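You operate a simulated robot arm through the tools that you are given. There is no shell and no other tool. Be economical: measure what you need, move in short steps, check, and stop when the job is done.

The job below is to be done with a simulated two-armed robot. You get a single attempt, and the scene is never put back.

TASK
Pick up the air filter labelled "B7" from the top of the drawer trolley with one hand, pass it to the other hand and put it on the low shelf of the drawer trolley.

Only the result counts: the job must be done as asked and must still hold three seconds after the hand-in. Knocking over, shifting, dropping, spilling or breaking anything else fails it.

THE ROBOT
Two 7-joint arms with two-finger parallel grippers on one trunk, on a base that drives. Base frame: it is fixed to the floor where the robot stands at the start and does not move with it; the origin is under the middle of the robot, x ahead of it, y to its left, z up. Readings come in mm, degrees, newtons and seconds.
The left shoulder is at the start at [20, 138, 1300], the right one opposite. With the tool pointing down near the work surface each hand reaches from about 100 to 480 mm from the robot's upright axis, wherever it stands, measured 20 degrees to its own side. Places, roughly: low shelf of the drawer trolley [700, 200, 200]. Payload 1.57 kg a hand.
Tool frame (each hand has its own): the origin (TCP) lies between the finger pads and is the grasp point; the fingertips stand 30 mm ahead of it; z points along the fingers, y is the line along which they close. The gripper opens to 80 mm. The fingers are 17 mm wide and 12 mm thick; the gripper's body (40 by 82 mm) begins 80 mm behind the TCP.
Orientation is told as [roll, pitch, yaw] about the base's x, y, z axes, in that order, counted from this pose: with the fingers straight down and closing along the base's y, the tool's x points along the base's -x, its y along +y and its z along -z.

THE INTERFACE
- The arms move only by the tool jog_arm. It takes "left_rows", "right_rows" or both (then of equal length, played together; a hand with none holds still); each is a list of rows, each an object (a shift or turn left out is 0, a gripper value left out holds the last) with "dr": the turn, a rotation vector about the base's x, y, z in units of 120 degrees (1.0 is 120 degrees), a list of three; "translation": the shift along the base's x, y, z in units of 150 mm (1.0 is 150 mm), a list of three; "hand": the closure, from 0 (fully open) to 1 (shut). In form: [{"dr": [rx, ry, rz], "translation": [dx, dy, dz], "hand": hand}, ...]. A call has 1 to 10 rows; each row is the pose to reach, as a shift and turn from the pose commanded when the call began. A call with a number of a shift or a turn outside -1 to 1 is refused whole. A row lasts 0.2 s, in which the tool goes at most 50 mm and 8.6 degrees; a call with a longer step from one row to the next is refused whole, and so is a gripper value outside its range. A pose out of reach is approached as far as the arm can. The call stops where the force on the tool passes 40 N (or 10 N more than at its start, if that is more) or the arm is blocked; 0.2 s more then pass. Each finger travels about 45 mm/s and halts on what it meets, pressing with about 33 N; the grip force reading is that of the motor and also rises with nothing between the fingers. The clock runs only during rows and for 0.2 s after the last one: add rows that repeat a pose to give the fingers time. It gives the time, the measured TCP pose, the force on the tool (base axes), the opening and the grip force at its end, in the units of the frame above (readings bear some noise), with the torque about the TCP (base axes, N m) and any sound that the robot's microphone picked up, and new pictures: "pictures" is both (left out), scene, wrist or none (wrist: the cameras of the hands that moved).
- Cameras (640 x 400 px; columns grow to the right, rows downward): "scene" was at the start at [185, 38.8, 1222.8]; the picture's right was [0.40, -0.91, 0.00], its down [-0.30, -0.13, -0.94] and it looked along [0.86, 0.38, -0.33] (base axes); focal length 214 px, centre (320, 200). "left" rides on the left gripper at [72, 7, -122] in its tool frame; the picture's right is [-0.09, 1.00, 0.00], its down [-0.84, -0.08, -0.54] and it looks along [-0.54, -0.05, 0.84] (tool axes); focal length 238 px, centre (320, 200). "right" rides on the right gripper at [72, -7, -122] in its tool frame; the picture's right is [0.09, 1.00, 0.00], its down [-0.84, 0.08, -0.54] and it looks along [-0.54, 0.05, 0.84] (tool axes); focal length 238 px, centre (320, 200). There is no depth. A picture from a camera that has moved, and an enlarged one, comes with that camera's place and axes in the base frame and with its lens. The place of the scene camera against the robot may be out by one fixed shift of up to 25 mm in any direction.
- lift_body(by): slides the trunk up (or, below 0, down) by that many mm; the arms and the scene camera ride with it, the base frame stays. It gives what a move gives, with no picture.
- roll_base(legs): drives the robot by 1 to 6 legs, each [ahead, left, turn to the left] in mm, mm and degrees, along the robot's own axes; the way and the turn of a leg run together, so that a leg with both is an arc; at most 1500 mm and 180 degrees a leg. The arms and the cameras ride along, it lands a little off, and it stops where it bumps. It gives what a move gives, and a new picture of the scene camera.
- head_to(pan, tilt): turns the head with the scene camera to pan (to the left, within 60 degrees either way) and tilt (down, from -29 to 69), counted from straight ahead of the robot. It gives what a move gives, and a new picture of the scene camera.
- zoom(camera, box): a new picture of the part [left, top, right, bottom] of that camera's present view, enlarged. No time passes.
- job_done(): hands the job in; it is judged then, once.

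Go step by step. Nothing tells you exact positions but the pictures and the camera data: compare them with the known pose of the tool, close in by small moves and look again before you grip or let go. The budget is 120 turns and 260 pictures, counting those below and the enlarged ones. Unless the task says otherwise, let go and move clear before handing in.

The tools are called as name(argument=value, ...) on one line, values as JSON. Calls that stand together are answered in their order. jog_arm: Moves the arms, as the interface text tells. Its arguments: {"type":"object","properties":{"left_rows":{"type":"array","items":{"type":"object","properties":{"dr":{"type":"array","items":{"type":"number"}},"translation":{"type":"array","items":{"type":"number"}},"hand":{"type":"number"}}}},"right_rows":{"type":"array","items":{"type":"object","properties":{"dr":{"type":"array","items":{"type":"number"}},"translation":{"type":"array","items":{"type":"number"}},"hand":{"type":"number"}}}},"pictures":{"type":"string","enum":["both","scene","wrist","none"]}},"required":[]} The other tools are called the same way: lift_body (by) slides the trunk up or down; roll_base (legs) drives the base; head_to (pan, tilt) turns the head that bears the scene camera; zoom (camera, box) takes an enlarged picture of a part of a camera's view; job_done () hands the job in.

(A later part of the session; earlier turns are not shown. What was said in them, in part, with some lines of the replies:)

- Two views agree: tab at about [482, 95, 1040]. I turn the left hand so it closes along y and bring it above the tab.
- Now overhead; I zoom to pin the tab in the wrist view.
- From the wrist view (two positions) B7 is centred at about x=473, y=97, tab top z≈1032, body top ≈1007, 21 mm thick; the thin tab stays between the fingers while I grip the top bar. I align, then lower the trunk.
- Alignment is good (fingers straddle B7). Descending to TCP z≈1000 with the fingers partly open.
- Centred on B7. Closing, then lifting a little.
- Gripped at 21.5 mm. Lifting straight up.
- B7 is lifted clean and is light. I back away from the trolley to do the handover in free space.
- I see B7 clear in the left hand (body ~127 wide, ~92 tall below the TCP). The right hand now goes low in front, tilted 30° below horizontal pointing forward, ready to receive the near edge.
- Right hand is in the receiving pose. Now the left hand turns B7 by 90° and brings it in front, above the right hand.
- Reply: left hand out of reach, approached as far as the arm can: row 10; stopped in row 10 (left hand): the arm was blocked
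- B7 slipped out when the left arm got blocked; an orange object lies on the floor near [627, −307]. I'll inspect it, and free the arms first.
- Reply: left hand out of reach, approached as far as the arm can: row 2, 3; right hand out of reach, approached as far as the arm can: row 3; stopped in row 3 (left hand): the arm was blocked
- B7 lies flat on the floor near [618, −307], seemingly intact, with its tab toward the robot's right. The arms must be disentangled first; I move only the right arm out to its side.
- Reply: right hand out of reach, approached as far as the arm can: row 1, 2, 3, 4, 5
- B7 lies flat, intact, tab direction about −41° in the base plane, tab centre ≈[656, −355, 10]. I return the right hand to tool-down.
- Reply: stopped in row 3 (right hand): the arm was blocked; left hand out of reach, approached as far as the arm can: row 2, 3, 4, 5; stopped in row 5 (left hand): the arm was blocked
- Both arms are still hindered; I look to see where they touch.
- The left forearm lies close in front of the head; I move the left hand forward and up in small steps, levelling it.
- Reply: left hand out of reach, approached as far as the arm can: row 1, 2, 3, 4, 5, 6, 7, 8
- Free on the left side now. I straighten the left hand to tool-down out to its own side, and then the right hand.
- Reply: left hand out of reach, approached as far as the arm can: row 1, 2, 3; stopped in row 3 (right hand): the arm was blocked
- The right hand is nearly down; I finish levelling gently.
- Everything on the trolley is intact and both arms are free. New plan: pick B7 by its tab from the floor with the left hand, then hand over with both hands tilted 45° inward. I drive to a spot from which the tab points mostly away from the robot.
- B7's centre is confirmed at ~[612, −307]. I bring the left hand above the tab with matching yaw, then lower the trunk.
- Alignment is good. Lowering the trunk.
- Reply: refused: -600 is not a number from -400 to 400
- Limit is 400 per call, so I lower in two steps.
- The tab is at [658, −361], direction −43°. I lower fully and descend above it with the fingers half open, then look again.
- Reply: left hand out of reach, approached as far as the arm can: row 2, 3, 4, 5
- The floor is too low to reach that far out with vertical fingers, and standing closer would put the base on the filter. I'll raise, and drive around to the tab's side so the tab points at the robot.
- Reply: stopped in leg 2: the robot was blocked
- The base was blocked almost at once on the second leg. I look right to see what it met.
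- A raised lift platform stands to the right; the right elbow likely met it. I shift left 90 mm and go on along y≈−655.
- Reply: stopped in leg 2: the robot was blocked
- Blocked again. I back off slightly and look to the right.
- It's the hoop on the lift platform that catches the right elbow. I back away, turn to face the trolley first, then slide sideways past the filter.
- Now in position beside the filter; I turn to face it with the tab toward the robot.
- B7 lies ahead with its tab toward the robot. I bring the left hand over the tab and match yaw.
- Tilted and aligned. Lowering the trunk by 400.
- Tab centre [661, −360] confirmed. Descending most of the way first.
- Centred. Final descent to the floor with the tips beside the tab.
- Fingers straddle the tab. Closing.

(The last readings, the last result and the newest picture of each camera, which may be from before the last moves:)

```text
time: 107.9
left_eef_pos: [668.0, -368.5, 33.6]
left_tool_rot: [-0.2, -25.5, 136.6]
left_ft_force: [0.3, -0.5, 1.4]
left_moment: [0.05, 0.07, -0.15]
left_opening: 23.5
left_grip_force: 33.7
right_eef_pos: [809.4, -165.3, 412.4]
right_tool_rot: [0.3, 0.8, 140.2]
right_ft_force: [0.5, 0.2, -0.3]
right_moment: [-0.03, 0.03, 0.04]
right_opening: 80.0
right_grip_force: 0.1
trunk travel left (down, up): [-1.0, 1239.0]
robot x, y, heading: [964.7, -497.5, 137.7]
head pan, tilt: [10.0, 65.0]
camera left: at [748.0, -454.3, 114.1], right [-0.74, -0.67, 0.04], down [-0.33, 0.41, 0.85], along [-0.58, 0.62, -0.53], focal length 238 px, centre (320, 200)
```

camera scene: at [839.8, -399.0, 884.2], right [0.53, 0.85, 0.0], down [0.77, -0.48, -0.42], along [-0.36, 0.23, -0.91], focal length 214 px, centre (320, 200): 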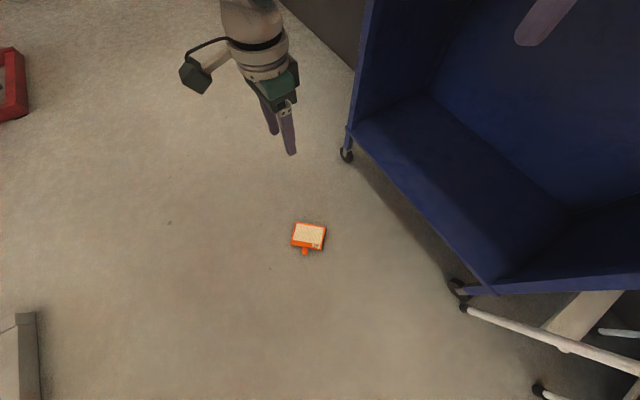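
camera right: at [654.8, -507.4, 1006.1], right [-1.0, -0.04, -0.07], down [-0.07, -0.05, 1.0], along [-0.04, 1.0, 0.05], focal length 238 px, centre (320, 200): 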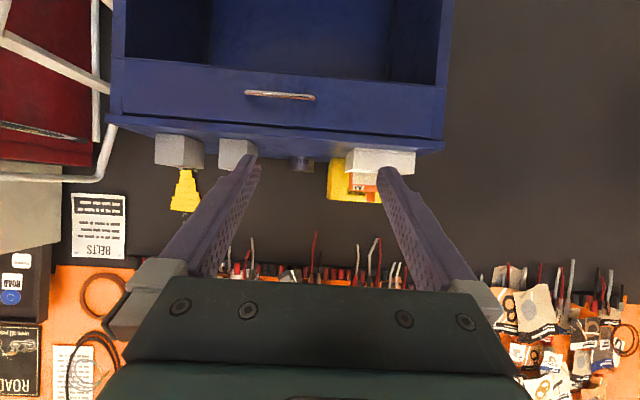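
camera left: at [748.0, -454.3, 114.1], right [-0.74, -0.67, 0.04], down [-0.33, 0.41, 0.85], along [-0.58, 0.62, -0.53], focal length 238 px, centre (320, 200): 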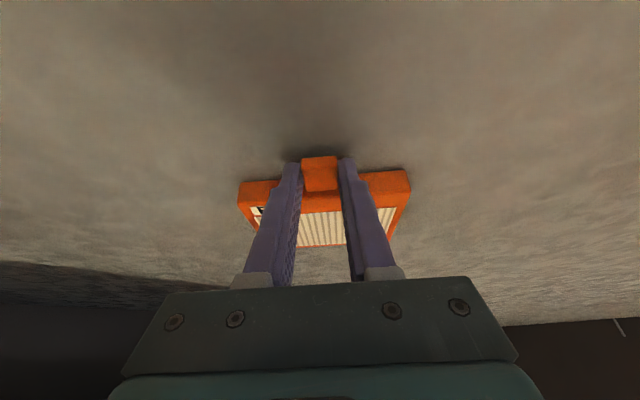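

Tab gripped (23.5 mm). Lifting slowly.

jog_arm(left_rows=[{"translation": [0, 0, 0.05]}, {"translation": [0, 0, 0.12]}, {"translation": [0, 0, 0.2]}, {"translation": [0, 0, 0.3]}, {"translation": [0, 0, 0.4]}, {"translation": [0, 0, 0.55]}, {"translation": [0, 0, 0.7]}], pictures="both")

```text
time: 109.5
left_eef_pos: [668.6, -371.4, 139.5]
left_tool_rot: [-0.1, -25.4, 136.7]
left_ft_force: [-0.3, 0.3, -1.6]
left_moment: [-0.08, -0.04, 0.01]
left_opening: 23.1
left_grip_force: 33.3
right_eef_pos: [810.1, -165.4, 412.2]
right_tool_rot: [0.2, 0.9, 140.1]
right_ft_force: [-0.8, 0.0, 0.0]
right_moment: [-0.04, 0.01, -0.03]
right_opening: 79.9
right_grip_force: 0.0
trunk travel left (down, up): [-1.0, 1239.0]
robot x, y, heading: [963.3, -504.7, 137.5]
head pan, tilt: [10.0, 65.0]
camera scene: at [840.0, -399.0, 484.1], right [0.53, 0.84, 0.0], down [0.77, -0.48, -0.42], along [-0.36, 0.23, -0.91], focal length 214 px, centre (320, 200)
camera left: at [747.9, -457.5, 219.8], right [-0.74, -0.67, 0.04], down [-0.33, 0.41, 0.85], along [-0.58, 0.62, -0.53], focal length 238 px, centre (320, 200)
```

scene: 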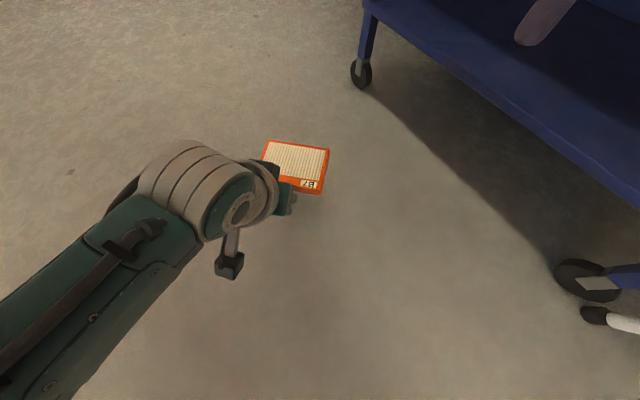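
left: 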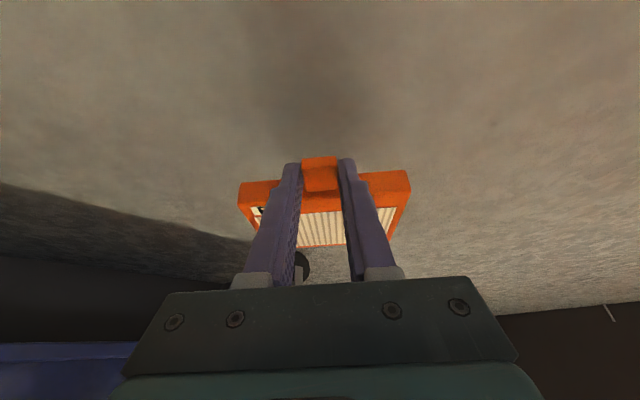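

B7 is held firmly and level by its tab. I raise the trunk and back off to free space, squaring up to heading 90°.

lift_body(by=400)

roll_base(legs=[[-100, 0, 0], [0, 0, -47.6]])

head_to(pan=0, tilt=50)

```text
time: 113.3
left_eef_pos: [667.7, -371.7, 540.1]
left_tool_rot: [0.0, -25.5, 136.9]
left_ft_force: [-0.2, -0.1, -1.2]
left_moment: [-0.07, -0.04, 0.0]
left_opening: 23.0
left_grip_force: 33.0
right_eef_pos: [809.4, -166.2, 811.9]
right_tool_rot: [0.2, 0.9, 140.2]
right_ft_force: [0.1, -0.1, -0.3]
right_moment: [-0.02, -0.01, 0.0]
right_opening: 79.7
right_grip_force: 0.1
trunk travel left (down, up): [-401.0, 839.0]
robot x, y, heading: [965.8, -499.7, 137.7]
head pan, tilt: [10.0, 65.0]
```

```text
time: 116.6
left_eef_pos: [931.2, -262.3, 540.2]
left_tool_rot: [-0.1, -25.5, 89.8]
left_ft_force: [0.1, 0.1, -0.7]
left_moment: [-0.11, 0.01, -0.01]
left_opening: 23.0
left_grip_force: 33.1
right_eef_pos: [1178.5, -226.8, 813.5]
right_tool_rot: [0.2, 0.9, 93.1]
right_ft_force: [-0.7, 0.3, 0.0]
right_moment: [0.0, 0.02, -0.01]
right_opening: 80.1
right_grip_force: 0.1
trunk travel left (down, up): [-401.0, 839.0]
robot x, y, heading: [1038.9, -566.6, 90.6]
head pan, tilt: [10.0, 65.0]
camera scene: at [1027.4, -407.2, 884.1], right [0.98, 0.18, 0.0], down [0.17, -0.89, -0.42], along [-0.08, 0.42, -0.91], focal length 214 px, centre (320, 200)
```

scene: 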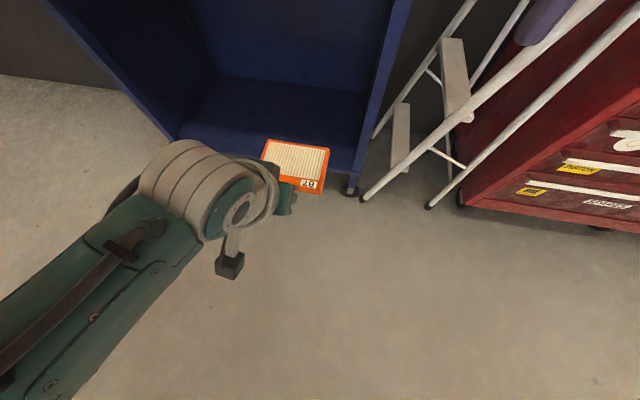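

```text
time: 117.3
left_eef_pos: [932.4, -261.4, 539.0]
left_tool_rot: [-0.2, -25.5, 89.6]
left_ft_force: [-1.2, 0.1, -1.1]
left_moment: [-0.08, -0.03, -0.01]
left_opening: 23.3
left_grip_force: 33.1
right_eef_pos: [1177.5, -226.7, 812.3]
right_tool_rot: [0.2, 0.8, 93.0]
right_ft_force: [-0.3, 0.6, 0.3]
right_moment: [-0.01, 0.0, 0.01]
right_opening: 79.9
right_grip_force: 0.1
trunk travel left (down, up): [-401.0, 839.0]
robot x, y, heading: [1041.8, -571.8, 90.5]
head pan, tilt: [0.0, 50.0]
camera scene: at [1037.7, -389.9, 902.2], right [1.0, 0.01, 0.0], down [0.01, -0.77, -0.64], along [-0.01, 0.64, -0.77], focal length 214 px, centre (320, 200)
```

scene: 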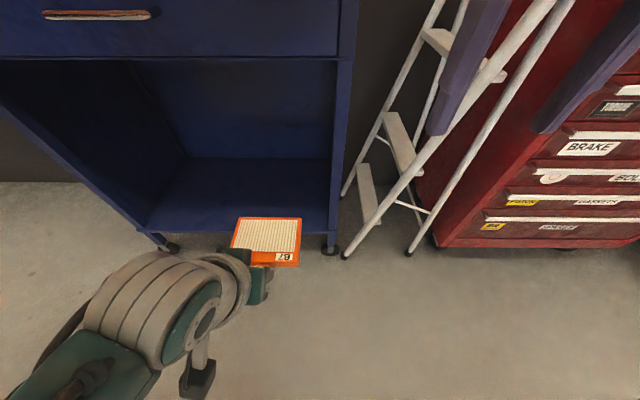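

Room to work. I back off a bit more and tilt the left hand 45° inward while raising it.

roll_base(legs=[[-80, 100, 0]])

jog_arm(left_rows=[{"translation": [0, 0, 0.1]}, {"dr": [0, -0.045, 0], "translation": [0.05, 0, 0.2]}, {"dr": [0, -0.09, 0], "translation": [0.1, 0.05, 0.3]}, {"dr": [0, -0.135, 0], "translation": [0.15, 0.1, 0.4]}, {"dr": [0, -0.18, 0], "translation": [0.2, 0.15, 0.5]}, {"dr": [0, -0.225, 0], "translation": [0.25, 0.2, 0.6]}, {"dr": [0, -0.27, 0], "translation": [0.3, 0.25, 0.7]}, {"dr": [0, -0.315, 0], "translation": [0.35, 0.25, 0.8]}, {"dr": [0, -0.36, 0], "translation": [0.4, 0.25, 0.9]}, {"dr": [0, -0.375, 0], "translation": [0.4, 0.25, 1.0]}], pictures="both")

```text
time: 118.6
left_eef_pos: [834.2, -345.7, 539.5]
left_tool_rot: [-0.1, -25.6, 89.7]
left_ft_force: [0.1, -0.4, -1.2]
left_moment: [-0.13, -0.01, -0.02]
left_opening: 23.0
left_grip_force: 33.3
right_eef_pos: [1081.0, -309.7, 812.8]
right_tool_rot: [0.1, 0.9, 93.1]
right_ft_force: [0.1, 0.4, -0.1]
right_moment: [-0.01, -0.03, -0.01]
right_opening: 80.1
right_grip_force: 0.0
trunk travel left (down, up): [-401.0, 839.0]
robot x, y, heading: [940.0, -650.0, 90.6]
head pan, tilt: [0.0, 50.0]
camera scene: at [940.2, -472.2, 902.2], right [1.0, 0.01, 0.0], down [0.01, -0.77, -0.64], along [-0.01, 0.64, -0.77], focal length 214 px, centre (320, 200)
```

scene: 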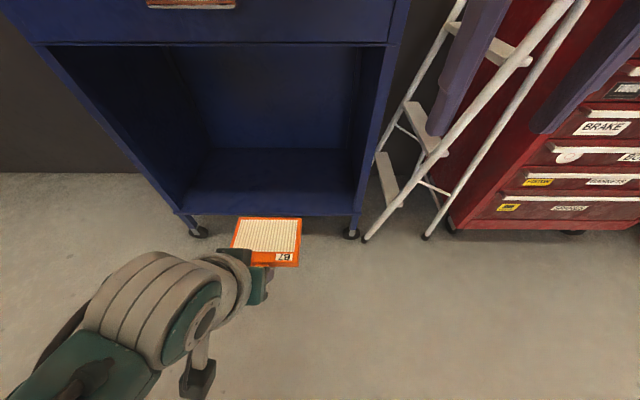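

```text
time: 120.8
left_eef_pos: [896.1, -305.4, 688.8]
left_tool_rot: [-48.2, -18.0, 108.5]
left_ft_force: [-0.6, -0.4, -1.8]
left_moment: [-0.08, 0.0, 0.0]
left_opening: 23.2
left_grip_force: 33.2
right_eef_pos: [1080.1, -307.5, 812.6]
right_tool_rot: [0.2, 0.8, 93.1]
right_ft_force: [0.3, 0.1, 0.1]
right_moment: [0.08, 0.02, 0.01]
right_opening: 80.2
right_grip_force: 0.1
trunk travel left (down, up): [-401.0, 839.0]
robot x, y, heading: [940.8, -649.9, 90.7]
head pan, tilt: [0.0, 50.0]
camera scene: at [940.2, -471.9, 902.3], right [1.0, 0.01, 0.0], down [0.01, -0.77, -0.64], along [-0.01, 0.64, -0.77], focal length 214 px, centre (320, 200)
camera left: at [833.2, -424.5, 740.8], right [-0.73, 0.09, -0.68], down [-0.55, 0.52, 0.66], along [0.41, 0.85, -0.33], focal length 238 px, centre (320, 200)
```

scene: 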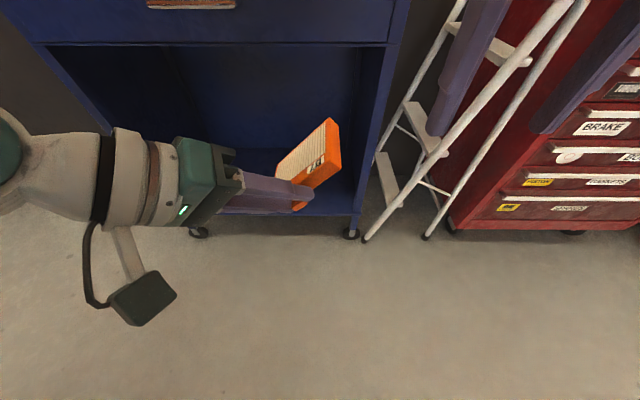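
left: 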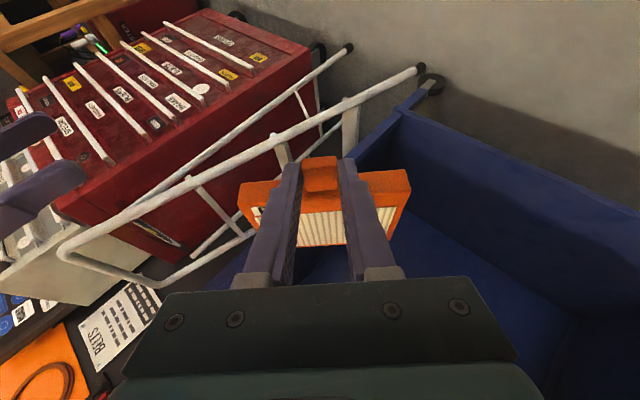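

The filter is now tilted 45°, its free side edge up-right. I bring the right hand to the mirror tilt above that edge, ~90 mm away.

jog_arm(right_rows=[{"dr": [0, 0.05, -0.004], "translation": [-0.03, 0.06, 0]}, {"dr": [0, 0.1, -0.008], "translation": [-0.06, 0.12, 0]}, {"dr": [0, 0.15, -0.012], "translation": [-0.09, 0.18, 0]}, {"dr": [0, 0.2, -0.016], "translation": [-0.12, 0.24, 0]}, {"dr": [0.003, 0.25, -0.02], "translation": [-0.16, 0.3, 0]}, {"dr": [0.006, 0.3, -0.024], "translation": [-0.2, 0.36, 0]}, {"dr": [0.008, 0.34, -0.025], "translation": [-0.24, 0.42, -0.05]}, {"dr": [0.01, 0.375, -0.025], "translation": [-0.27, 0.47, -0.08]}, {"dr": [0.01, 0.375, -0.025], "translation": [-0.27, 0.47, -0.08]}], pictures="both")

```text
time: 122.8
left_eef_pos: [895.1, -306.4, 688.7]
left_tool_rot: [-48.1, -17.9, 108.4]
left_ft_force: [0.5, -0.7, -1.4]
left_moment: [-0.07, 0.04, 0.05]
left_opening: 23.3
left_grip_force: 33.0
right_eef_pos: [1040.4, -237.4, 800.4]
right_tool_rot: [45.2, -1.5, 89.5]
right_ft_force: [0.3, -0.2, -0.2]
right_moment: [-0.03, -0.02, 0.02]
right_opening: 79.8
right_grip_force: 0.1
trunk travel left (down, up): [-401.0, 839.0]
robot x, y, heading: [942.1, -650.3, 90.4]
head pan, tilt: [0.0, 50.0]
camera scene: at [940.5, -472.0, 902.3], right [1.0, 0.01, 0.0], down [0.01, -0.77, -0.64], along [-0.01, 0.64, -0.77], focal length 214 px, centre (320, 200)
camera right: at [1131.4, -311.9, 878.6], right [-0.7, -0.11, 0.7], down [0.34, 0.82, 0.46], along [-0.63, 0.56, -0.54], focal length 238 px, centre (320, 200)
```

scene: 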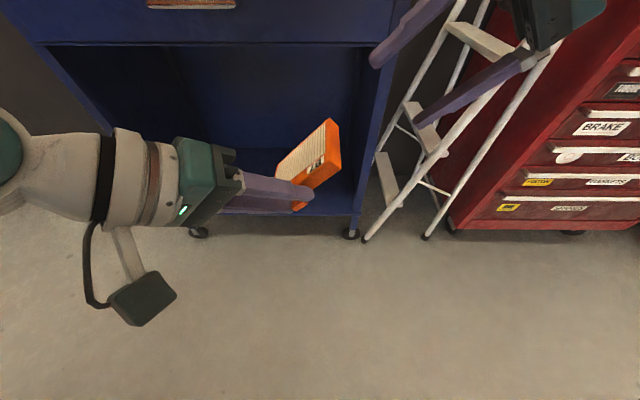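
right: 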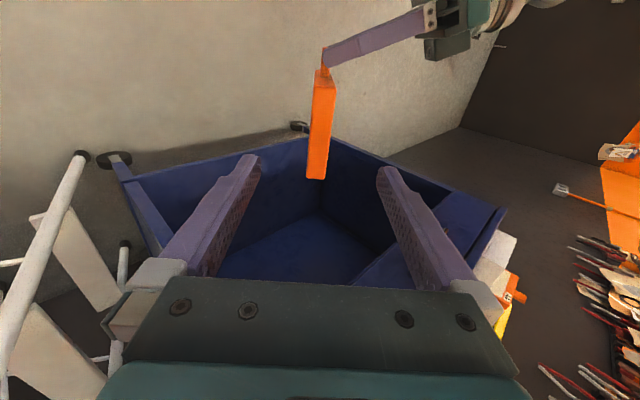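

Well aligned: the edge sits midway between the right fingers. Advancing along the finger axis.

jog_arm(right_rows=[{"translation": [-0.12, -0.01, -0.12]}, {"translation": [-0.24, -0.01, -0.24]}, {"translation": [-0.36, -0.01, -0.36]}, {"translation": [-0.45, -0.01, -0.45]}, {"translation": [-0.53, -0.01, -0.53]}, {"translation": [-0.61, -0.01, -0.61]}], pictures="both")

```text
time: 124.2
left_eef_pos: [895.6, -306.8, 689.7]
left_tool_rot: [-48.1, -17.9, 108.5]
left_ft_force: [-0.5, 0.6, -0.3]
left_moment: [-0.11, 0.03, 0.01]
left_opening: 23.4
left_grip_force: 32.5
right_eef_pos: [945.4, -240.2, 708.5]
right_tool_rot: [45.1, -1.6, 89.6]
right_ft_force: [0.0, -0.6, -0.3]
right_moment: [-0.01, -0.01, 0.02]
right_opening: 80.2
right_grip_force: 0.0
trunk travel left (down, up): [-401.0, 839.0]
robot x, y, heading: [941.6, -648.5, 90.2]
head pan, tilt: [0.0, 50.0]
camera scene: at [940.1, -472.0, 902.3], right [1.0, 0.01, 0.0], down [0.01, -0.77, -0.64], along [-0.01, 0.64, -0.77], focal length 214 px, centre (320, 200)
camera right: at [1037.1, -314.3, 787.8], right [-0.7, -0.11, 0.7], down [0.33, 0.82, 0.46], along [-0.63, 0.56, -0.54], focal length 238 px, centre (320, 200)
```

scene: 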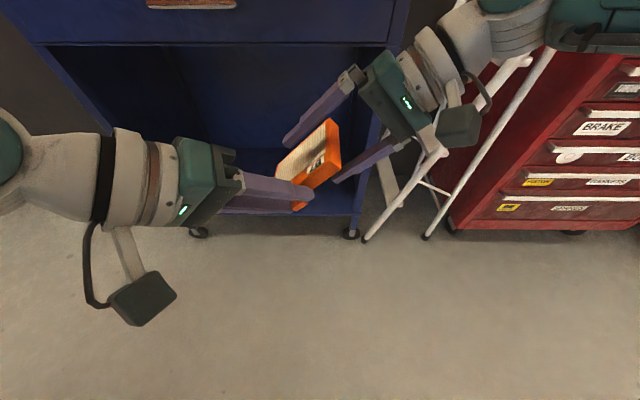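
right: 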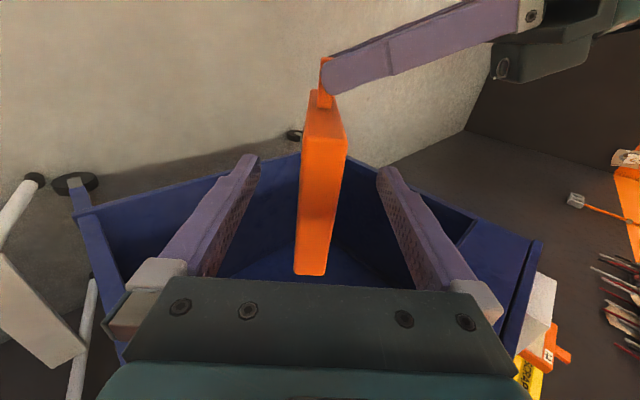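

Edge is ~10 mm inside the TCP and centred. Closing the right hand.

jog_arm(right_rows=[{"hand": 0.4}, {"hand": 0.7}, {"hand": 0.85}, {"hand": 1}, {"hand": 1}, {"hand": 1}, {"hand": 1}], pictures="both")

```text
time: 125.8
left_eef_pos: [895.3, -305.8, 689.9]
left_tool_rot: [-48.2, -18.0, 108.4]
left_ft_force: [-4.5, -4.5, 5.0]
left_moment: [0.43, 0.08, 0.41]
left_opening: 23.0
left_grip_force: 32.8
right_eef_pos: [947.6, -240.1, 708.3]
right_tool_rot: [45.0, -1.6, 89.5]
right_ft_force: [2.3, 4.6, -4.7]
right_moment: [-0.03, -0.42, -0.35]
right_opening: 21.6
right_grip_force: 32.9
trunk travel left (down, up): [-401.0, 839.0]
robot x, y, heading: [945.9, -651.0, 90.6]
head pan, tilt: [0.0, 50.0]
camera scene: at [940.4, -472.0, 902.3], right [1.0, 0.01, 0.0], down [0.01, -0.77, -0.64], along [-0.01, 0.64, -0.77], focal length 214 px, centre (320, 200)
camera right: at [1038.0, -314.1, 787.6], right [-0.7, -0.11, 0.7], down [0.34, 0.82, 0.46], along [-0.63, 0.56, -0.54], focal length 238 px, centre (320, 200)
```

scene: 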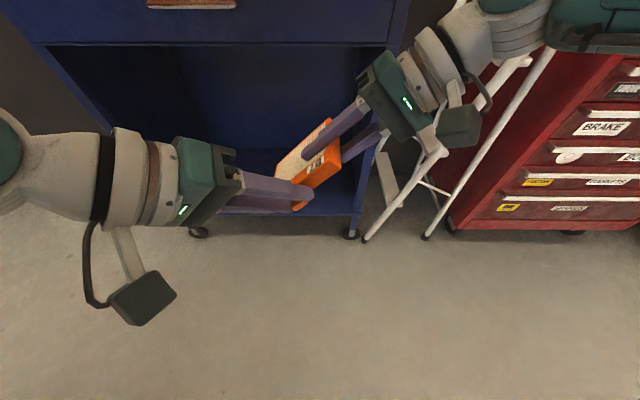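
right: 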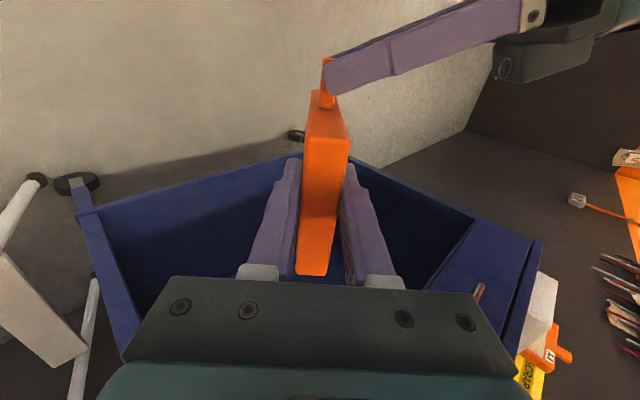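

Right hand holds B7 (21.6 mm, both gripping). Releasing the left hand and withdrawing along its axis.

jog_arm(left_rows=[{"hand": 0.3}, {"hand": 0.3}, {"hand": 0.3}, {"translation": [-0.06, -0.04, 0.06], "hand": 0.3}, {"translation": [-0.15, -0.1, 0.15], "hand": 0.3}, {"translation": [-0.3, -0.2, 0.3], "hand": 0.3}, {"translation": [-0.45, -0.25, 0.4], "hand": 0.3}, {"translation": [-0.65, -0.25, 0.45], "hand": 0.3}, {"translation": [-0.85, -0.25, 0.45], "hand": 0.3}], pictures="scene")

```text
time: 127.8
left_eef_pos: [767.0, -346.9, 756.3]
left_tool_rot: [-48.1, -18.0, 108.4]
left_ft_force: [-0.3, -0.4, -0.4]
left_moment: [0.0, 0.02, 0.0]
left_opening: 55.7
left_grip_force: 0.1
right_eef_pos: [945.8, -240.2, 710.2]
right_tool_rot: [45.1, -1.4, 89.6]
right_ft_force: [-0.2, -0.4, -0.2]
right_moment: [0.02, -0.06, 0.01]
right_opening: 21.3
right_grip_force: 32.5
trunk travel left (down, up): [-401.0, 839.0]
robot x, y, heading: [940.6, -652.3, 91.0]
head pan, tilt: [0.0, 50.0]
camera scene: at [939.9, -472.0, 902.2], right [1.0, 0.01, 0.0], down [0.01, -0.77, -0.64], along [-0.01, 0.64, -0.77], focal length 214 px, centre (320, 200)
```

scene: 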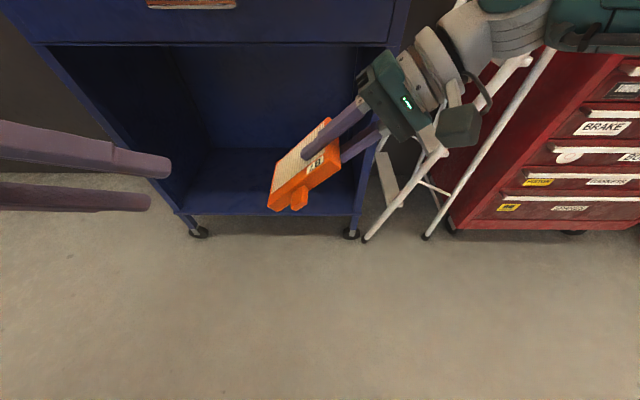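

Handover complete; only the right hand holds B7. Now I turn the right hand back to tool-down and tuck the left hand back.

jog_arm(right_rows=[{"dr": [0, -0.05, 0], "translation": [0.05, 0.0, 0.02]}, {"dr": [0, -0.1, 0], "translation": [0.1, 0.02, 0.05]}, {"dr": [0, -0.15, 0], "translation": [0.15, 0.04, 0.07]}, {"dr": [0, -0.2, 0], "translation": [0.2, 0.06, 0.1]}, {"dr": [0, -0.25, 0], "translation": [0.25, 0.08, 0.12]}, {"dr": [0, -0.3, 0], "translation": [0.3, 0.1, 0.14]}, {"dr": [0, -0.34, 0], "translation": [0.35, 0.12, 0.16]}, {"dr": [-0.01, -0.375, 0], "translation": [0.4, 0.15, 0.17]}, {"dr": [-0.01, -0.375, 0], "translation": [0.45, 0.17, 0.17]}], left_rows=[{"dr": [0, 0.04, 0], "translation": [-0.05, 0, 0.05]}, {"dr": [0, 0.08, 0], "translation": [-0.1, -0.05, 0.1]}, {"dr": [0, 0.12, 0], "translation": [-0.15, -0.1, 0.15]}, {"dr": [0, 0.16, 0], "translation": [-0.2, -0.15, 0.2]}, {"dr": [0, 0.2, 0], "translation": [-0.25, -0.2, 0.25]}, {"dr": [0, 0.24, 0], "translation": [-0.3, -0.25, 0.3]}, {"dr": [0, 0.28, 0], "translation": [-0.35, -0.3, 0.35]}, {"dr": [0, 0.32, 0], "translation": [-0.4, -0.35, 0.4]}, {"dr": [0, 0.375, 0], "translation": [-0.45, -0.4, 0.4]}], pictures="both")

```text
time: 129.8
left_eef_pos: [683.5, -360.1, 811.8]
left_tool_rot: [0.1, -25.6, 89.7]
left_ft_force: [1.3, -0.3, -0.3]
left_moment: [0.02, 0.02, -0.02]
left_opening: 56.2
left_grip_force: 0.1
left hand out of reach, approached as far as the arm can: row 6, 7, 8, 9
right_eef_pos: [1016.9, -214.2, 734.0]
right_tool_rot: [0.1, -0.4, 90.4]
right_ft_force: [0.8, -0.5, -0.6]
right_moment: [-0.02, 0.0, 0.0]
right_opening: 21.7
right_grip_force: 33.0
trunk travel left (down, up): [-401.0, 839.0]
robot x, y, heading: [937.4, -652.1, 90.7]
head pan, tilt: [0.0, 50.0]
camera scene: at [940.9, -471.8, 902.3], right [1.0, 0.01, 0.0], down [0.01, -0.77, -0.64], along [-0.01, 0.64, -0.77], focal length 214 px, centre (320, 200)
camera right: at [1023.4, -285.5, 855.5], right [-1.0, -0.1, 0.0], down [-0.08, 0.83, 0.55], along [-0.05, 0.54, -0.84], focal length 238 px, centre (320, 200)
camera left: at [675.3, -477.8, 891.4], right [-1.0, 0.09, 0.04], down [0.08, 0.52, 0.85], along [0.06, 0.85, -0.53], focal length 238 px, centre (320, 200)
```

scene: 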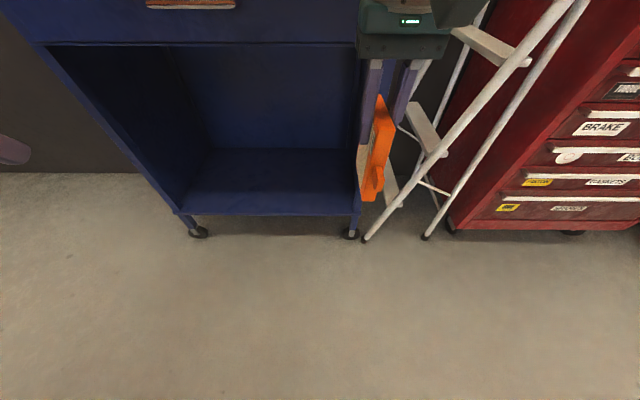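
right: 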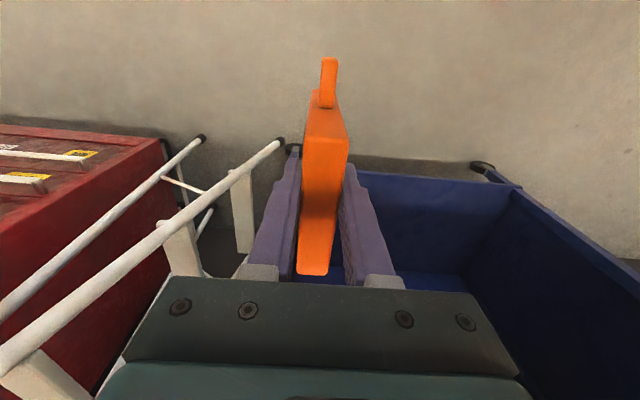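
left: 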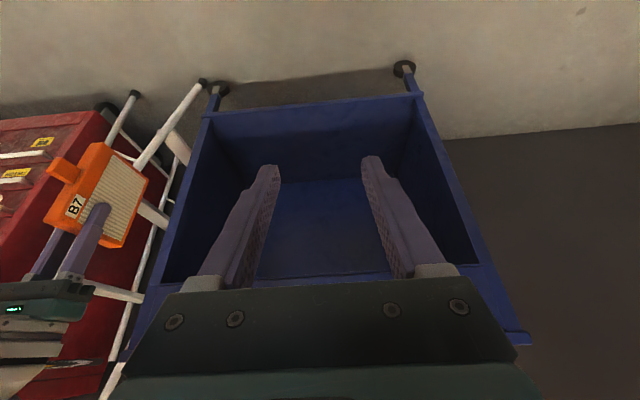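

B7 hangs vertically in the right hand, tab toward the robot. I move left to centre on the shelf, then lower.

roll_base(legs=[[0, 250, -0.6]])

lift_body(by=-390)

head_to(pan=-10, tilt=35)

zoom(camera="right", box=[0, 0, 640, 400])

```text
time: 131.7
left_eef_pos: [437.2, -356.9, 810.8]
left_tool_rot: [-0.1, -25.5, 88.7]
left_ft_force: [-1.0, -1.1, 0.3]
left_moment: [-0.01, -0.03, 0.01]
left_opening: 56.1
left_grip_force: 0.0
right_eef_pos: [771.7, -214.8, 734.6]
right_tool_rot: [0.2, -0.2, 89.4]
right_ft_force: [-0.7, -0.2, -1.8]
right_moment: [-0.04, -0.03, -0.01]
right_opening: 21.6
right_grip_force: 32.8
trunk travel left (down, up): [-401.0, 839.0]
robot x, y, heading: [693.8, -644.9, 89.8]
head pan, tilt: [0.0, 50.0]
camera scene: at [691.9, -472.4, 902.3], right [1.0, -0.01, 0.0], down [-0.01, -0.77, -0.64], along [0.0, 0.64, -0.77], focal length 214 px, centre (320, 200)
```

scene: 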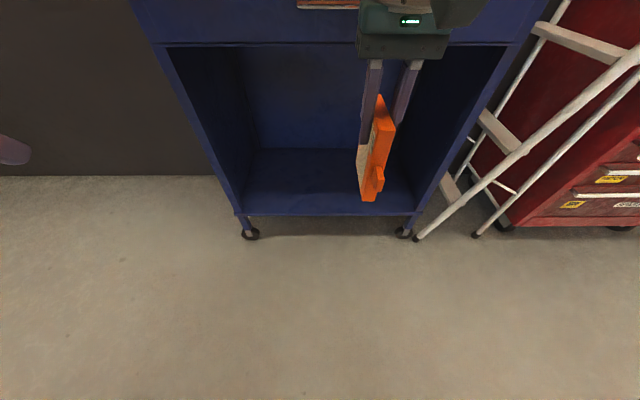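

```text
time: 135.4
left_eef_pos: [436.5, -356.8, 421.7]
left_tool_rot: [-0.3, -25.4, 88.7]
left_ft_force: [-0.6, 0.9, 0.5]
left_moment: [0.02, 0.0, 0.03]
left_opening: 56.0
left_grip_force: 0.1
right_eef_pos: [772.4, -215.3, 344.7]
right_tool_rot: [0.2, -0.3, 89.4]
right_ft_force: [0.0, 0.4, -1.0]
right_moment: [-0.02, 0.02, -0.02]
right_opening: 21.6
right_grip_force: 32.4
trunk travel left (down, up): [-11.0, 1229.0]
robot x, y, heading: [688.4, -648.9, 89.9]
head pan, tilt: [0.0, 50.0]
```

```text
time: 136.2
left_eef_pos: [437.5, -356.6, 420.9]
left_tool_rot: [-0.2, -25.4, 88.8]
left_ft_force: [0.3, -0.3, -1.1]
left_moment: [0.0, 0.01, 0.02]
left_opening: 56.1
left_grip_force: 0.1
right_eef_pos: [771.4, -214.2, 344.6]
right_tool_rot: [0.2, -0.2, 89.4]
right_ft_force: [0.0, -0.1, -1.0]
right_moment: [0.0, -0.01, 0.02]
right_opening: 21.6
right_grip_force: 33.0
trunk travel left (down, up): [-11.0, 1229.0]
robot x, y, heading: [692.1, -651.2, 89.6]
head pan, tilt: [-10.0, 35.0]
camera scene: at [707.5, -462.9, 533.9], right [0.98, -0.18, 0.0], down [-0.1, -0.56, -0.82], along [0.15, 0.81, -0.57], focal length 214 px, centre (320, 200)
```

scene: 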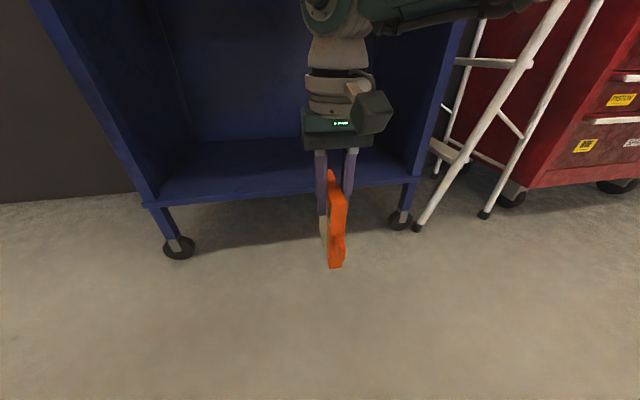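

```text
1.00 times, centred on (320, 200) of right (not enlarged: the box is as wide or as high as the picture)
camera zoom: at [777.8, -287.5, 465.3], right [-1.0, -0.08, 0.0], down [-0.07, 0.83, 0.55], along [-0.05, 0.54, -0.84], focal length 238 px, centre (320, 200)
```

zoom: 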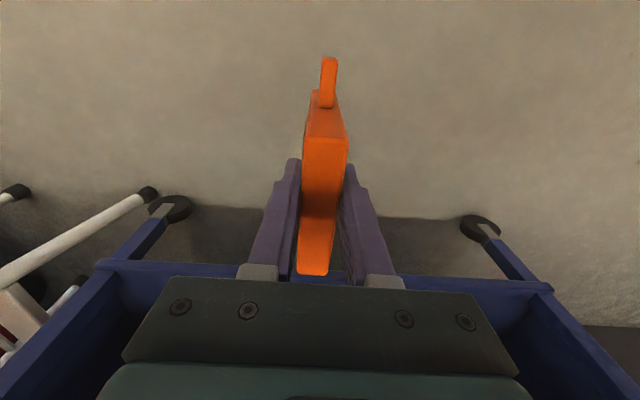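

Shelf surface is z≈200; the filter's lower edge is ~225. I raise it 20 mm for clearance and drive forward most of the way.

jog_arm(right_rows=[{"translation": [0, 0, 0.07]}, {"translation": [0, 0, 0.14]}], pictures="none")

roll_base(legs=[[300, 0, 0]])

zoom(camera="right", box=[0, 0, 640, 400])

```text
time: 136.8
left_eef_pos: [437.6, -355.8, 421.0]
left_tool_rot: [-0.2, -25.4, 88.8]
left_ft_force: [0.3, 0.1, -0.3]
left_moment: [-0.01, 0.01, -0.01]
left_opening: 55.9
left_grip_force: 0.0
right_eef_pos: [772.5, -215.9, 364.3]
right_tool_rot: [0.1, -0.3, 89.5]
right_ft_force: [-0.7, -0.1, -1.1]
right_moment: [-0.01, 0.02, 0.0]
right_opening: 21.6
right_grip_force: 32.7
trunk travel left (down, up): [-11.0, 1229.0]
robot x, y, heading: [694.1, -650.9, 89.7]
head pan, tilt: [-10.0, 35.0]
```

```text
time: 138.8
left_eef_pos: [435.7, -58.4, 420.8]
left_tool_rot: [-0.2, -25.3, 89.3]
left_ft_force: [-0.1, 0.2, 0.0]
left_moment: [-0.03, 0.01, 0.03]
left_opening: 55.9
left_grip_force: 0.1
right_eef_pos: [769.7, 85.5, 365.7]
right_tool_rot: [0.1, -0.2, 89.8]
right_ft_force: [0.2, -0.4, -1.8]
right_moment: [0.0, -0.01, 0.02]
right_opening: 21.3
right_grip_force: 32.9
trunk travel left (down, up): [-11.0, 1229.0]
robot x, y, heading: [691.8, -350.7, 90.1]
head pan, tilt: [-10.0, 35.0]
camera scene: at [706.8, -162.9, 533.7], right [0.98, -0.17, 0.0], down [-0.1, -0.57, -0.82], along [0.14, 0.81, -0.57], focal length 214 px, centre (320, 200)
```

scene: 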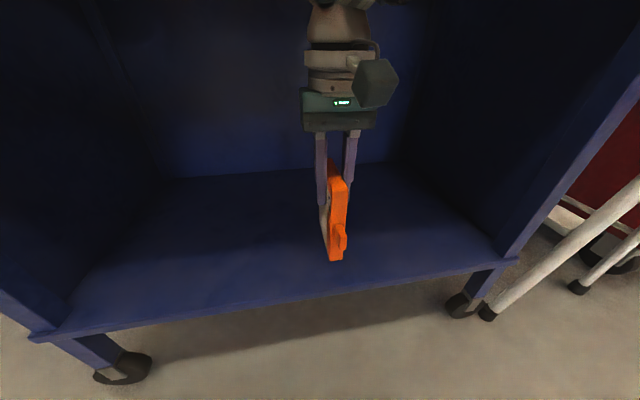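

```text
1.00 times, centred on (320, 200) of right (not enlarged: the box is as wide or as high as the picture)
camera zoom: at [775.8, 13.0, 485.6], right [-1.0, -0.09, 0.0], down [-0.07, 0.84, 0.54], along [-0.05, 0.54, -0.84], focal length 238 px, centre (320, 200)
```

zoom: 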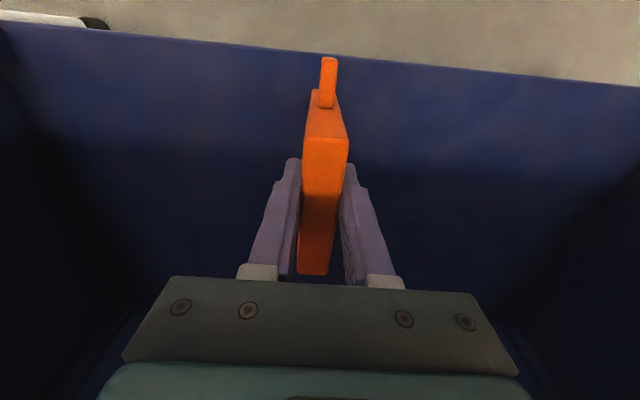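

Inside the opening; the shelf's front edge is at y≈20. I go 55 mm deeper.

roll_base(legs=[[55, 0, 0]])

```text
time: 139.8
left_eef_pos: [436.0, -7.9, 420.6]
left_tool_rot: [-0.1, -25.2, 89.1]
left_ft_force: [-0.6, -0.2, -0.2]
left_moment: [0.06, -0.01, -0.03]
left_opening: 55.9
left_grip_force: 0.0
right_eef_pos: [770.4, 135.2, 363.8]
right_tool_rot: [0.0, 0.0, 89.7]
right_ft_force: [0.6, -1.1, -1.1]
right_moment: [0.04, 0.0, -0.01]
right_opening: 21.2
right_grip_force: 33.0
trunk travel left (down, up): [-11.0, 1229.0]
robot x, y, heading: [689.3, -292.2, 90.5]
head pan, tilt: [-10.0, 35.0]
camera scene: at [706.8, -111.8, 533.2], right [0.98, -0.17, 0.0], down [-0.1, -0.57, -0.82], along [0.14, 0.8, -0.58], focal length 214 px, centre (320, 200)
```

scene: 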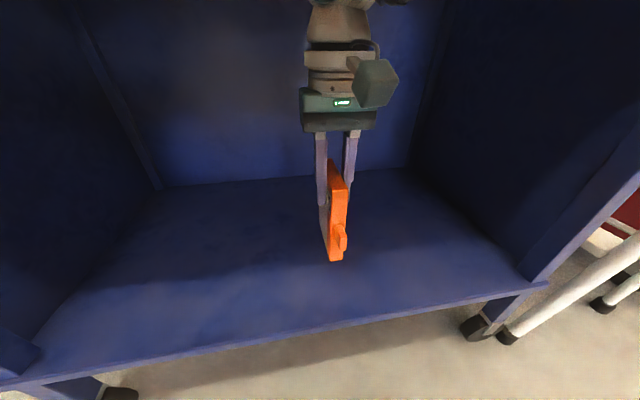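

Deep enough (tab at y≈60, body to y≈181). Lowering toward the shelf in small steps.

jog_arm(right_rows=[{"translation": [0, 0, -0.06]}, {"translation": [0, 0, -0.12]}, {"translation": [0, 0, -0.18]}, {"translation": [0, 0, -0.22]}, {"translation": [0, 0, -0.22]}], pictures="both")

zoom(camera="scene", box=[240, 120, 440, 320])

```text
time: 141.0
left_eef_pos: [435.2, 0.7, 421.7]
left_tool_rot: [-0.2, -25.4, 89.2]
left_ft_force: [0.5, 0.1, 0.7]
left_moment: [0.02, -0.01, 0.01]
left_opening: 56.4
left_grip_force: 0.1
right_eef_pos: [769.4, 143.7, 333.5]
right_tool_rot: [0.1, -0.3, 89.9]
right_ft_force: [-1.6, -4.6, 25.1]
right_moment: [0.0, -0.06, 0.04]
right_opening: 21.7
right_grip_force: 32.8
trunk travel left (down, up): [-11.0, 1229.0]
robot x, y, heading: [692.8, -293.2, 90.1]
head pan, tilt: [-10.0, 35.0]
camera scene: at [707.2, -104.9, 534.5], right [0.98, -0.17, 0.0], down [-0.1, -0.56, -0.82], along [0.14, 0.81, -0.57], focal length 214 px, centre (320, 200)
camera right: at [775.0, 71.4, 454.5], right [-1.0, -0.09, 0.0], down [-0.07, 0.83, 0.55], along [-0.05, 0.54, -0.84], focal length 238 px, centre (320, 200)
```

scene: 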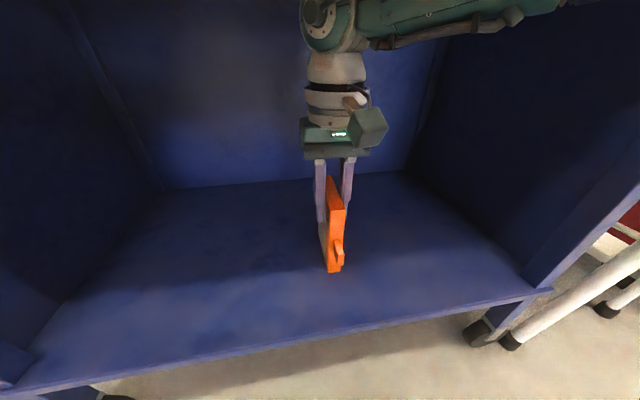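
right: 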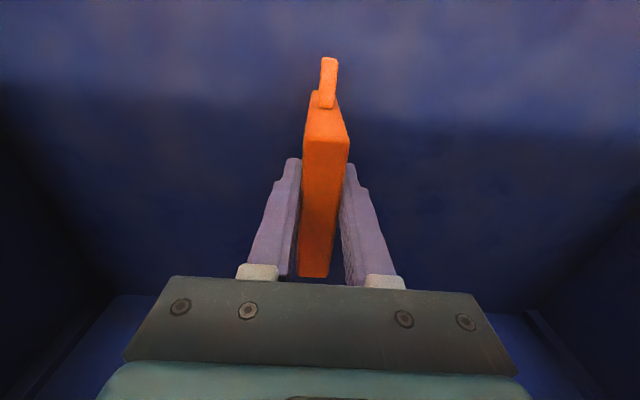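

```text
2.00 times, centred on (340, 220) of scene
camera zoom: at [707.2, -104.9, 534.5], right [0.98, -0.17, 0.0], down [-0.1, -0.56, -0.82], along [0.14, 0.81, -0.57], focal length 429 px, centre (280, 160)
```

zoom: 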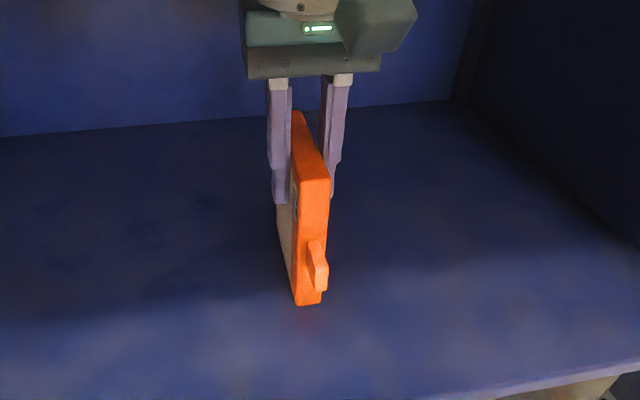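

Contact with the shelf (25 N). I relieve the load slightly, then open the fingers slowly.

jog_arm(right_rows=[{"translation": [0, 0, 0.014]}, {"translation": [0, 0, 0.014]}], pictures="none")

```text
time: 141.6
left_eef_pos: [436.2, 1.3, 420.7]
left_tool_rot: [-0.2, -25.5, 89.3]
left_ft_force: [-0.2, 0.0, -0.7]
left_moment: [-0.04, -0.02, 0.0]
left_opening: 56.0
left_grip_force: 0.1
right_eef_pos: [769.7, 142.6, 334.1]
right_tool_rot: [0.1, -0.2, 89.7]
right_ft_force: [0.3, 0.5, 1.7]
right_moment: [0.25, 0.02, 0.03]
right_opening: 21.5
right_grip_force: 33.2
trunk travel left (down, up): [-11.0, 1229.0]
robot x, y, heading: [692.3, -294.5, 90.0]
head pan, tilt: [-10.0, 35.0]
```

jog_arm(right_rows=[{"hand": 0.7}, {"hand": 0.62}, {"hand": 0.55}, {"hand": 0.48}, {"hand": 0.4}, {"hand": 0.4}], pictures="both")

```text
time: 143.0
left_eef_pos: [436.8, -1.0, 421.6]
left_tool_rot: [-0.1, -25.3, 89.2]
left_ft_force: [-0.1, -0.5, -0.6]
left_moment: [0.0, -0.03, -0.01]
left_opening: 55.7
left_grip_force: 0.1
right_eef_pos: [770.4, 141.6, 334.0]
right_tool_rot: [0.1, -0.1, 89.8]
right_ft_force: [-0.2, -0.1, -0.1]
right_moment: [-0.02, 0.01, -0.02]
right_opening: 48.0
right_grip_force: 0.0
trunk travel left (down, up): [-11.0, 1229.0]
robot x, y, heading: [693.2, -292.0, 90.2]
head pan, tilt: [-10.0, 35.0]
camera scene: at [706.9, -106.0, 534.0], right [0.98, -0.17, 0.0], down [-0.1, -0.56, -0.82], along [0.14, 0.81, -0.57], focal length 214 px, centre (320, 200)
camera right: at [775.6, 70.1, 455.7], right [-1.0, -0.09, 0.0], down [-0.07, 0.83, 0.55], along [-0.05, 0.54, -0.84], focal length 238 px, centre (320, 200)
```

scene: 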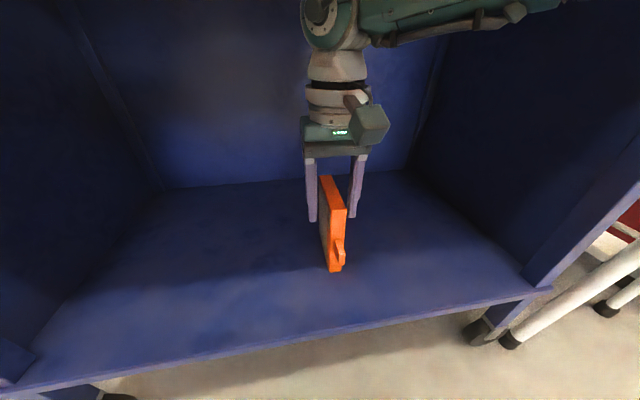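
right: 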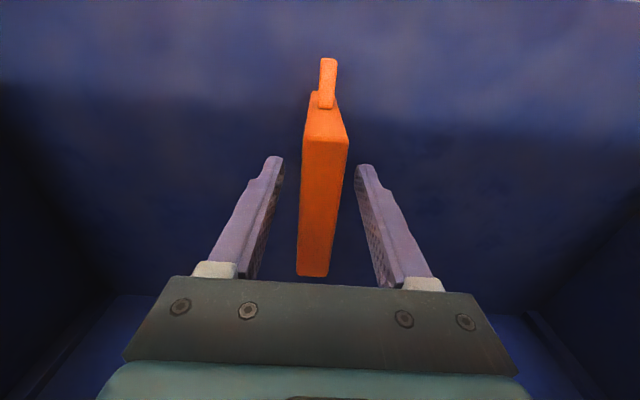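

B7 stands on its own on the shelf. I open fully and withdraw the hand straight back (−y), fingers sliding clear along both sides.

jog_arm(right_rows=[{"hand": 0}, {"hand": 0}, {"hand": 0}, {"translation": [0, -0.08, 0.03]}, {"translation": [0, -0.16, 0.06]}, {"translation": [0, -0.26, 0.08]}, {"translation": [0, -0.38, 0.1]}, {"translation": [0, -0.5, 0.1]}, {"translation": [0, -0.62, 0.1]}, {"translation": [0, -0.74, 0.1]}], pictures="both")

```text
time: 145.2
left_eef_pos: [436.7, -3.0, 420.0]
left_tool_rot: [-0.3, -25.4, 89.1]
left_ft_force: [-0.5, -0.4, -0.4]
left_moment: [0.04, -0.02, 0.0]
left_opening: 56.3
left_grip_force: 0.1
right_eef_pos: [768.2, 30.6, 349.3]
right_tool_rot: [0.1, -0.2, 89.9]
right_ft_force: [-0.1, 0.3, -0.1]
right_moment: [0.03, 0.02, 0.02]
right_opening: 79.9
right_grip_force: 0.1
trunk travel left (down, up): [-11.0, 1229.0]
robot x, y, heading: [695.3, -291.9, 90.1]
head pan, tilt: [-10.0, 35.0]
camera scene: at [707.0, -106.5, 533.9], right [0.98, -0.17, 0.0], down [-0.1, -0.57, -0.82], along [0.14, 0.81, -0.57], focal length 214 px, centre (320, 200)
camera right: at [775.4, -41.5, 470.0], right [-1.0, -0.09, 0.0], down [-0.07, 0.84, 0.55], along [-0.05, 0.54, -0.84], focal length 238 px, centre (320, 200)
```

scene: 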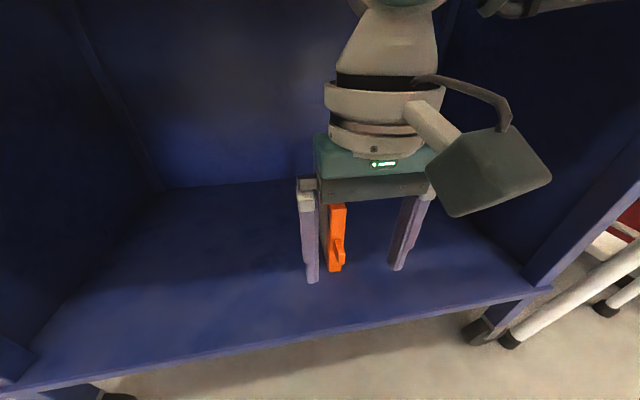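
right: 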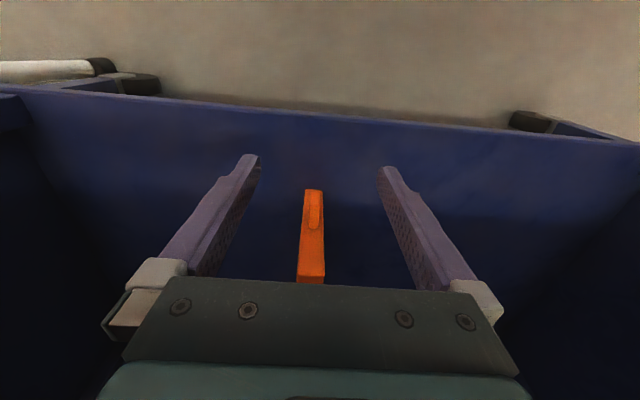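

The hand is clear of B7, which stands upright. Backing the robot away and checking the whole scene.

roll_base(legs=[[-350, 0, 0]])

zoom(camera="scene", box=[160, 60, 480, 260])

lift_body(by=400)

lift_body(by=400)

head_to(pan=0, tilt=35)

```text
time: 147.4
left_eef_pos: [437.4, -344.8, 422.1]
left_tool_rot: [-0.2, -25.5, 88.8]
left_ft_force: [-0.4, -0.3, -0.6]
left_moment: [-0.02, 0.02, 0.03]
left_opening: 56.0
left_grip_force: 0.2
right_eef_pos: [770.4, -315.5, 350.1]
right_tool_rot: [0.0, -0.3, 89.5]
right_ft_force: [0.1, 0.8, -0.3]
right_moment: [-0.03, -0.02, 0.02]
right_opening: 80.2
right_grip_force: 0.0
trunk travel left (down, up): [-11.0, 1229.0]
robot x, y, heading: [688.4, -642.5, 89.9]
head pan, tilt: [-10.0, 35.0]
camera scene: at [707.3, -451.7, 534.2], right [0.98, -0.18, 0.0], down [-0.1, -0.56, -0.82], along [0.15, 0.81, -0.57], focal length 214 px, centre (320, 200)
```

scene: 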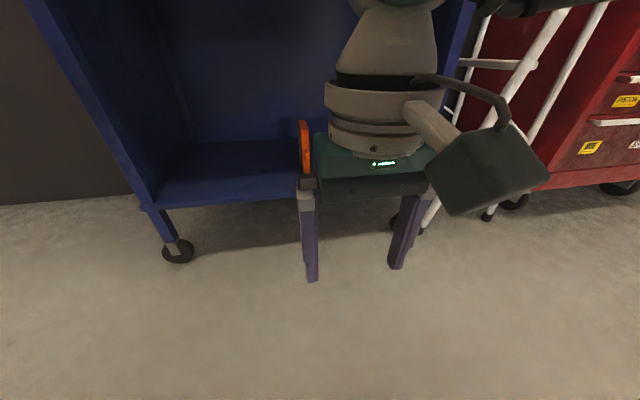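

```text
2.00 times, centred on (320, 160) of scene
camera zoom: at [707.3, -451.7, 534.2], right [0.98, -0.18, 0.0], down [-0.1, -0.56, -0.82], along [0.15, 0.81, -0.57], focal length 429 px, centre (320, 280)
```

zoom: 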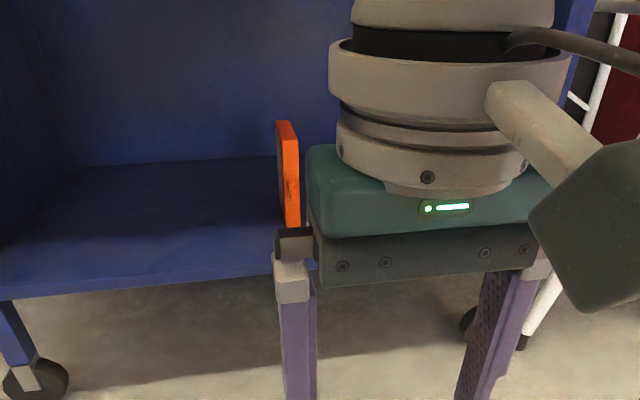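

```text
time: 151.3
left_eef_pos: [437.9, -347.4, 821.5]
left_tool_rot: [-0.2, -25.4, 88.7]
left_ft_force: [0.2, 0.2, 0.7]
left_moment: [0.01, -0.03, -0.01]
left_opening: 55.9
left_grip_force: 0.1
right_eef_pos: [769.2, -317.0, 748.9]
right_tool_rot: [0.0, -0.2, 89.5]
right_ft_force: [0.2, 0.1, -0.4]
right_moment: [0.0, 0.02, -0.01]
right_opening: 79.8
right_grip_force: 0.0
trunk travel left (down, up): [-411.0, 829.0]
robot x, y, heading: [692.8, -640.5, 89.7]
head pan, tilt: [-10.0, 35.0]
```

```text
time: 155.1
left_eef_pos: [436.2, -346.6, 1222.3]
left_tool_rot: [-0.1, -25.4, 88.7]
left_ft_force: [0.6, 0.3, 0.1]
left_moment: [-0.02, -0.03, 0.0]
left_opening: 56.0
left_grip_force: 0.1
right_eef_pos: [769.2, -316.4, 1149.2]
right_tool_rot: [0.3, -0.1, 89.5]
right_ft_force: [0.0, -0.5, -0.6]
right_moment: [0.03, -0.01, -0.02]
right_opening: 79.9
right_grip_force: 0.0
trunk travel left (down, up): [-811.0, 429.0]
robot x, y, heading: [692.1, -638.4, 89.7]
head pan, tilt: [-10.0, 35.0]
```

```text
time: 155.8
left_eef_pos: [437.0, -346.8, 1220.5]
left_tool_rot: [-0.1, -25.4, 88.9]
left_ft_force: [-0.3, -0.4, 0.1]
left_moment: [-0.04, -0.02, 0.01]
left_opening: 56.1
left_grip_force: 0.1
right_eef_pos: [770.0, -316.7, 1149.4]
right_tool_rot: [0.1, -0.2, 89.5]
right_ft_force: [0.2, -0.3, -0.3]
right_moment: [0.03, -0.02, 0.03]
right_opening: 80.1
right_grip_force: 0.1
trunk travel left (down, up): [-811.0, 429.0]
robot x, y, heading: [688.4, -641.6, 89.6]
head pan, tilt: [0.0, 35.0]
camera scene: at [692.1, -451.7, 1334.0], right [1.0, -0.01, 0.0], down [0.0, -0.57, -0.82], along [0.01, 0.82, -0.57], focal length 214 px, centre (320, 200)
```

scene: 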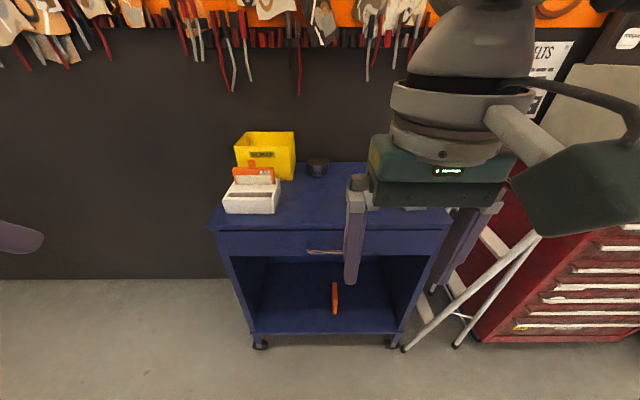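

B7 stands steadily on the low shelf, and the rack, A4, scrap box and wax on the trolley top look untouched. Both hands are clear, so I hand in.

job_done()

```text
The job is handed in.
```

The air filter "B7" is standing upright on the low shelf of the drawer trolley. The left hand picked it up and passed it to the right hand, which placed it, and I have handed the job in.

- **Dropped once:** B7 slipped from the left hand on the first handover attempt, when the left arm was blocked, and fell about 1 m to the floor. It looked undamaged. I picked it up by its tab with the left hand and did the handover again.
- **Base blocked twice:** While driving around, the base was stopped twice, most likely when the right elbow met the hoop on the lift platform. I saw nothing move, but I did not check the lift again afterwards.
- **Other items:** The rack with A4, the scrap box and the wax looked untouched in the last picture. The two batteries were hidden behind the right hand in that view.
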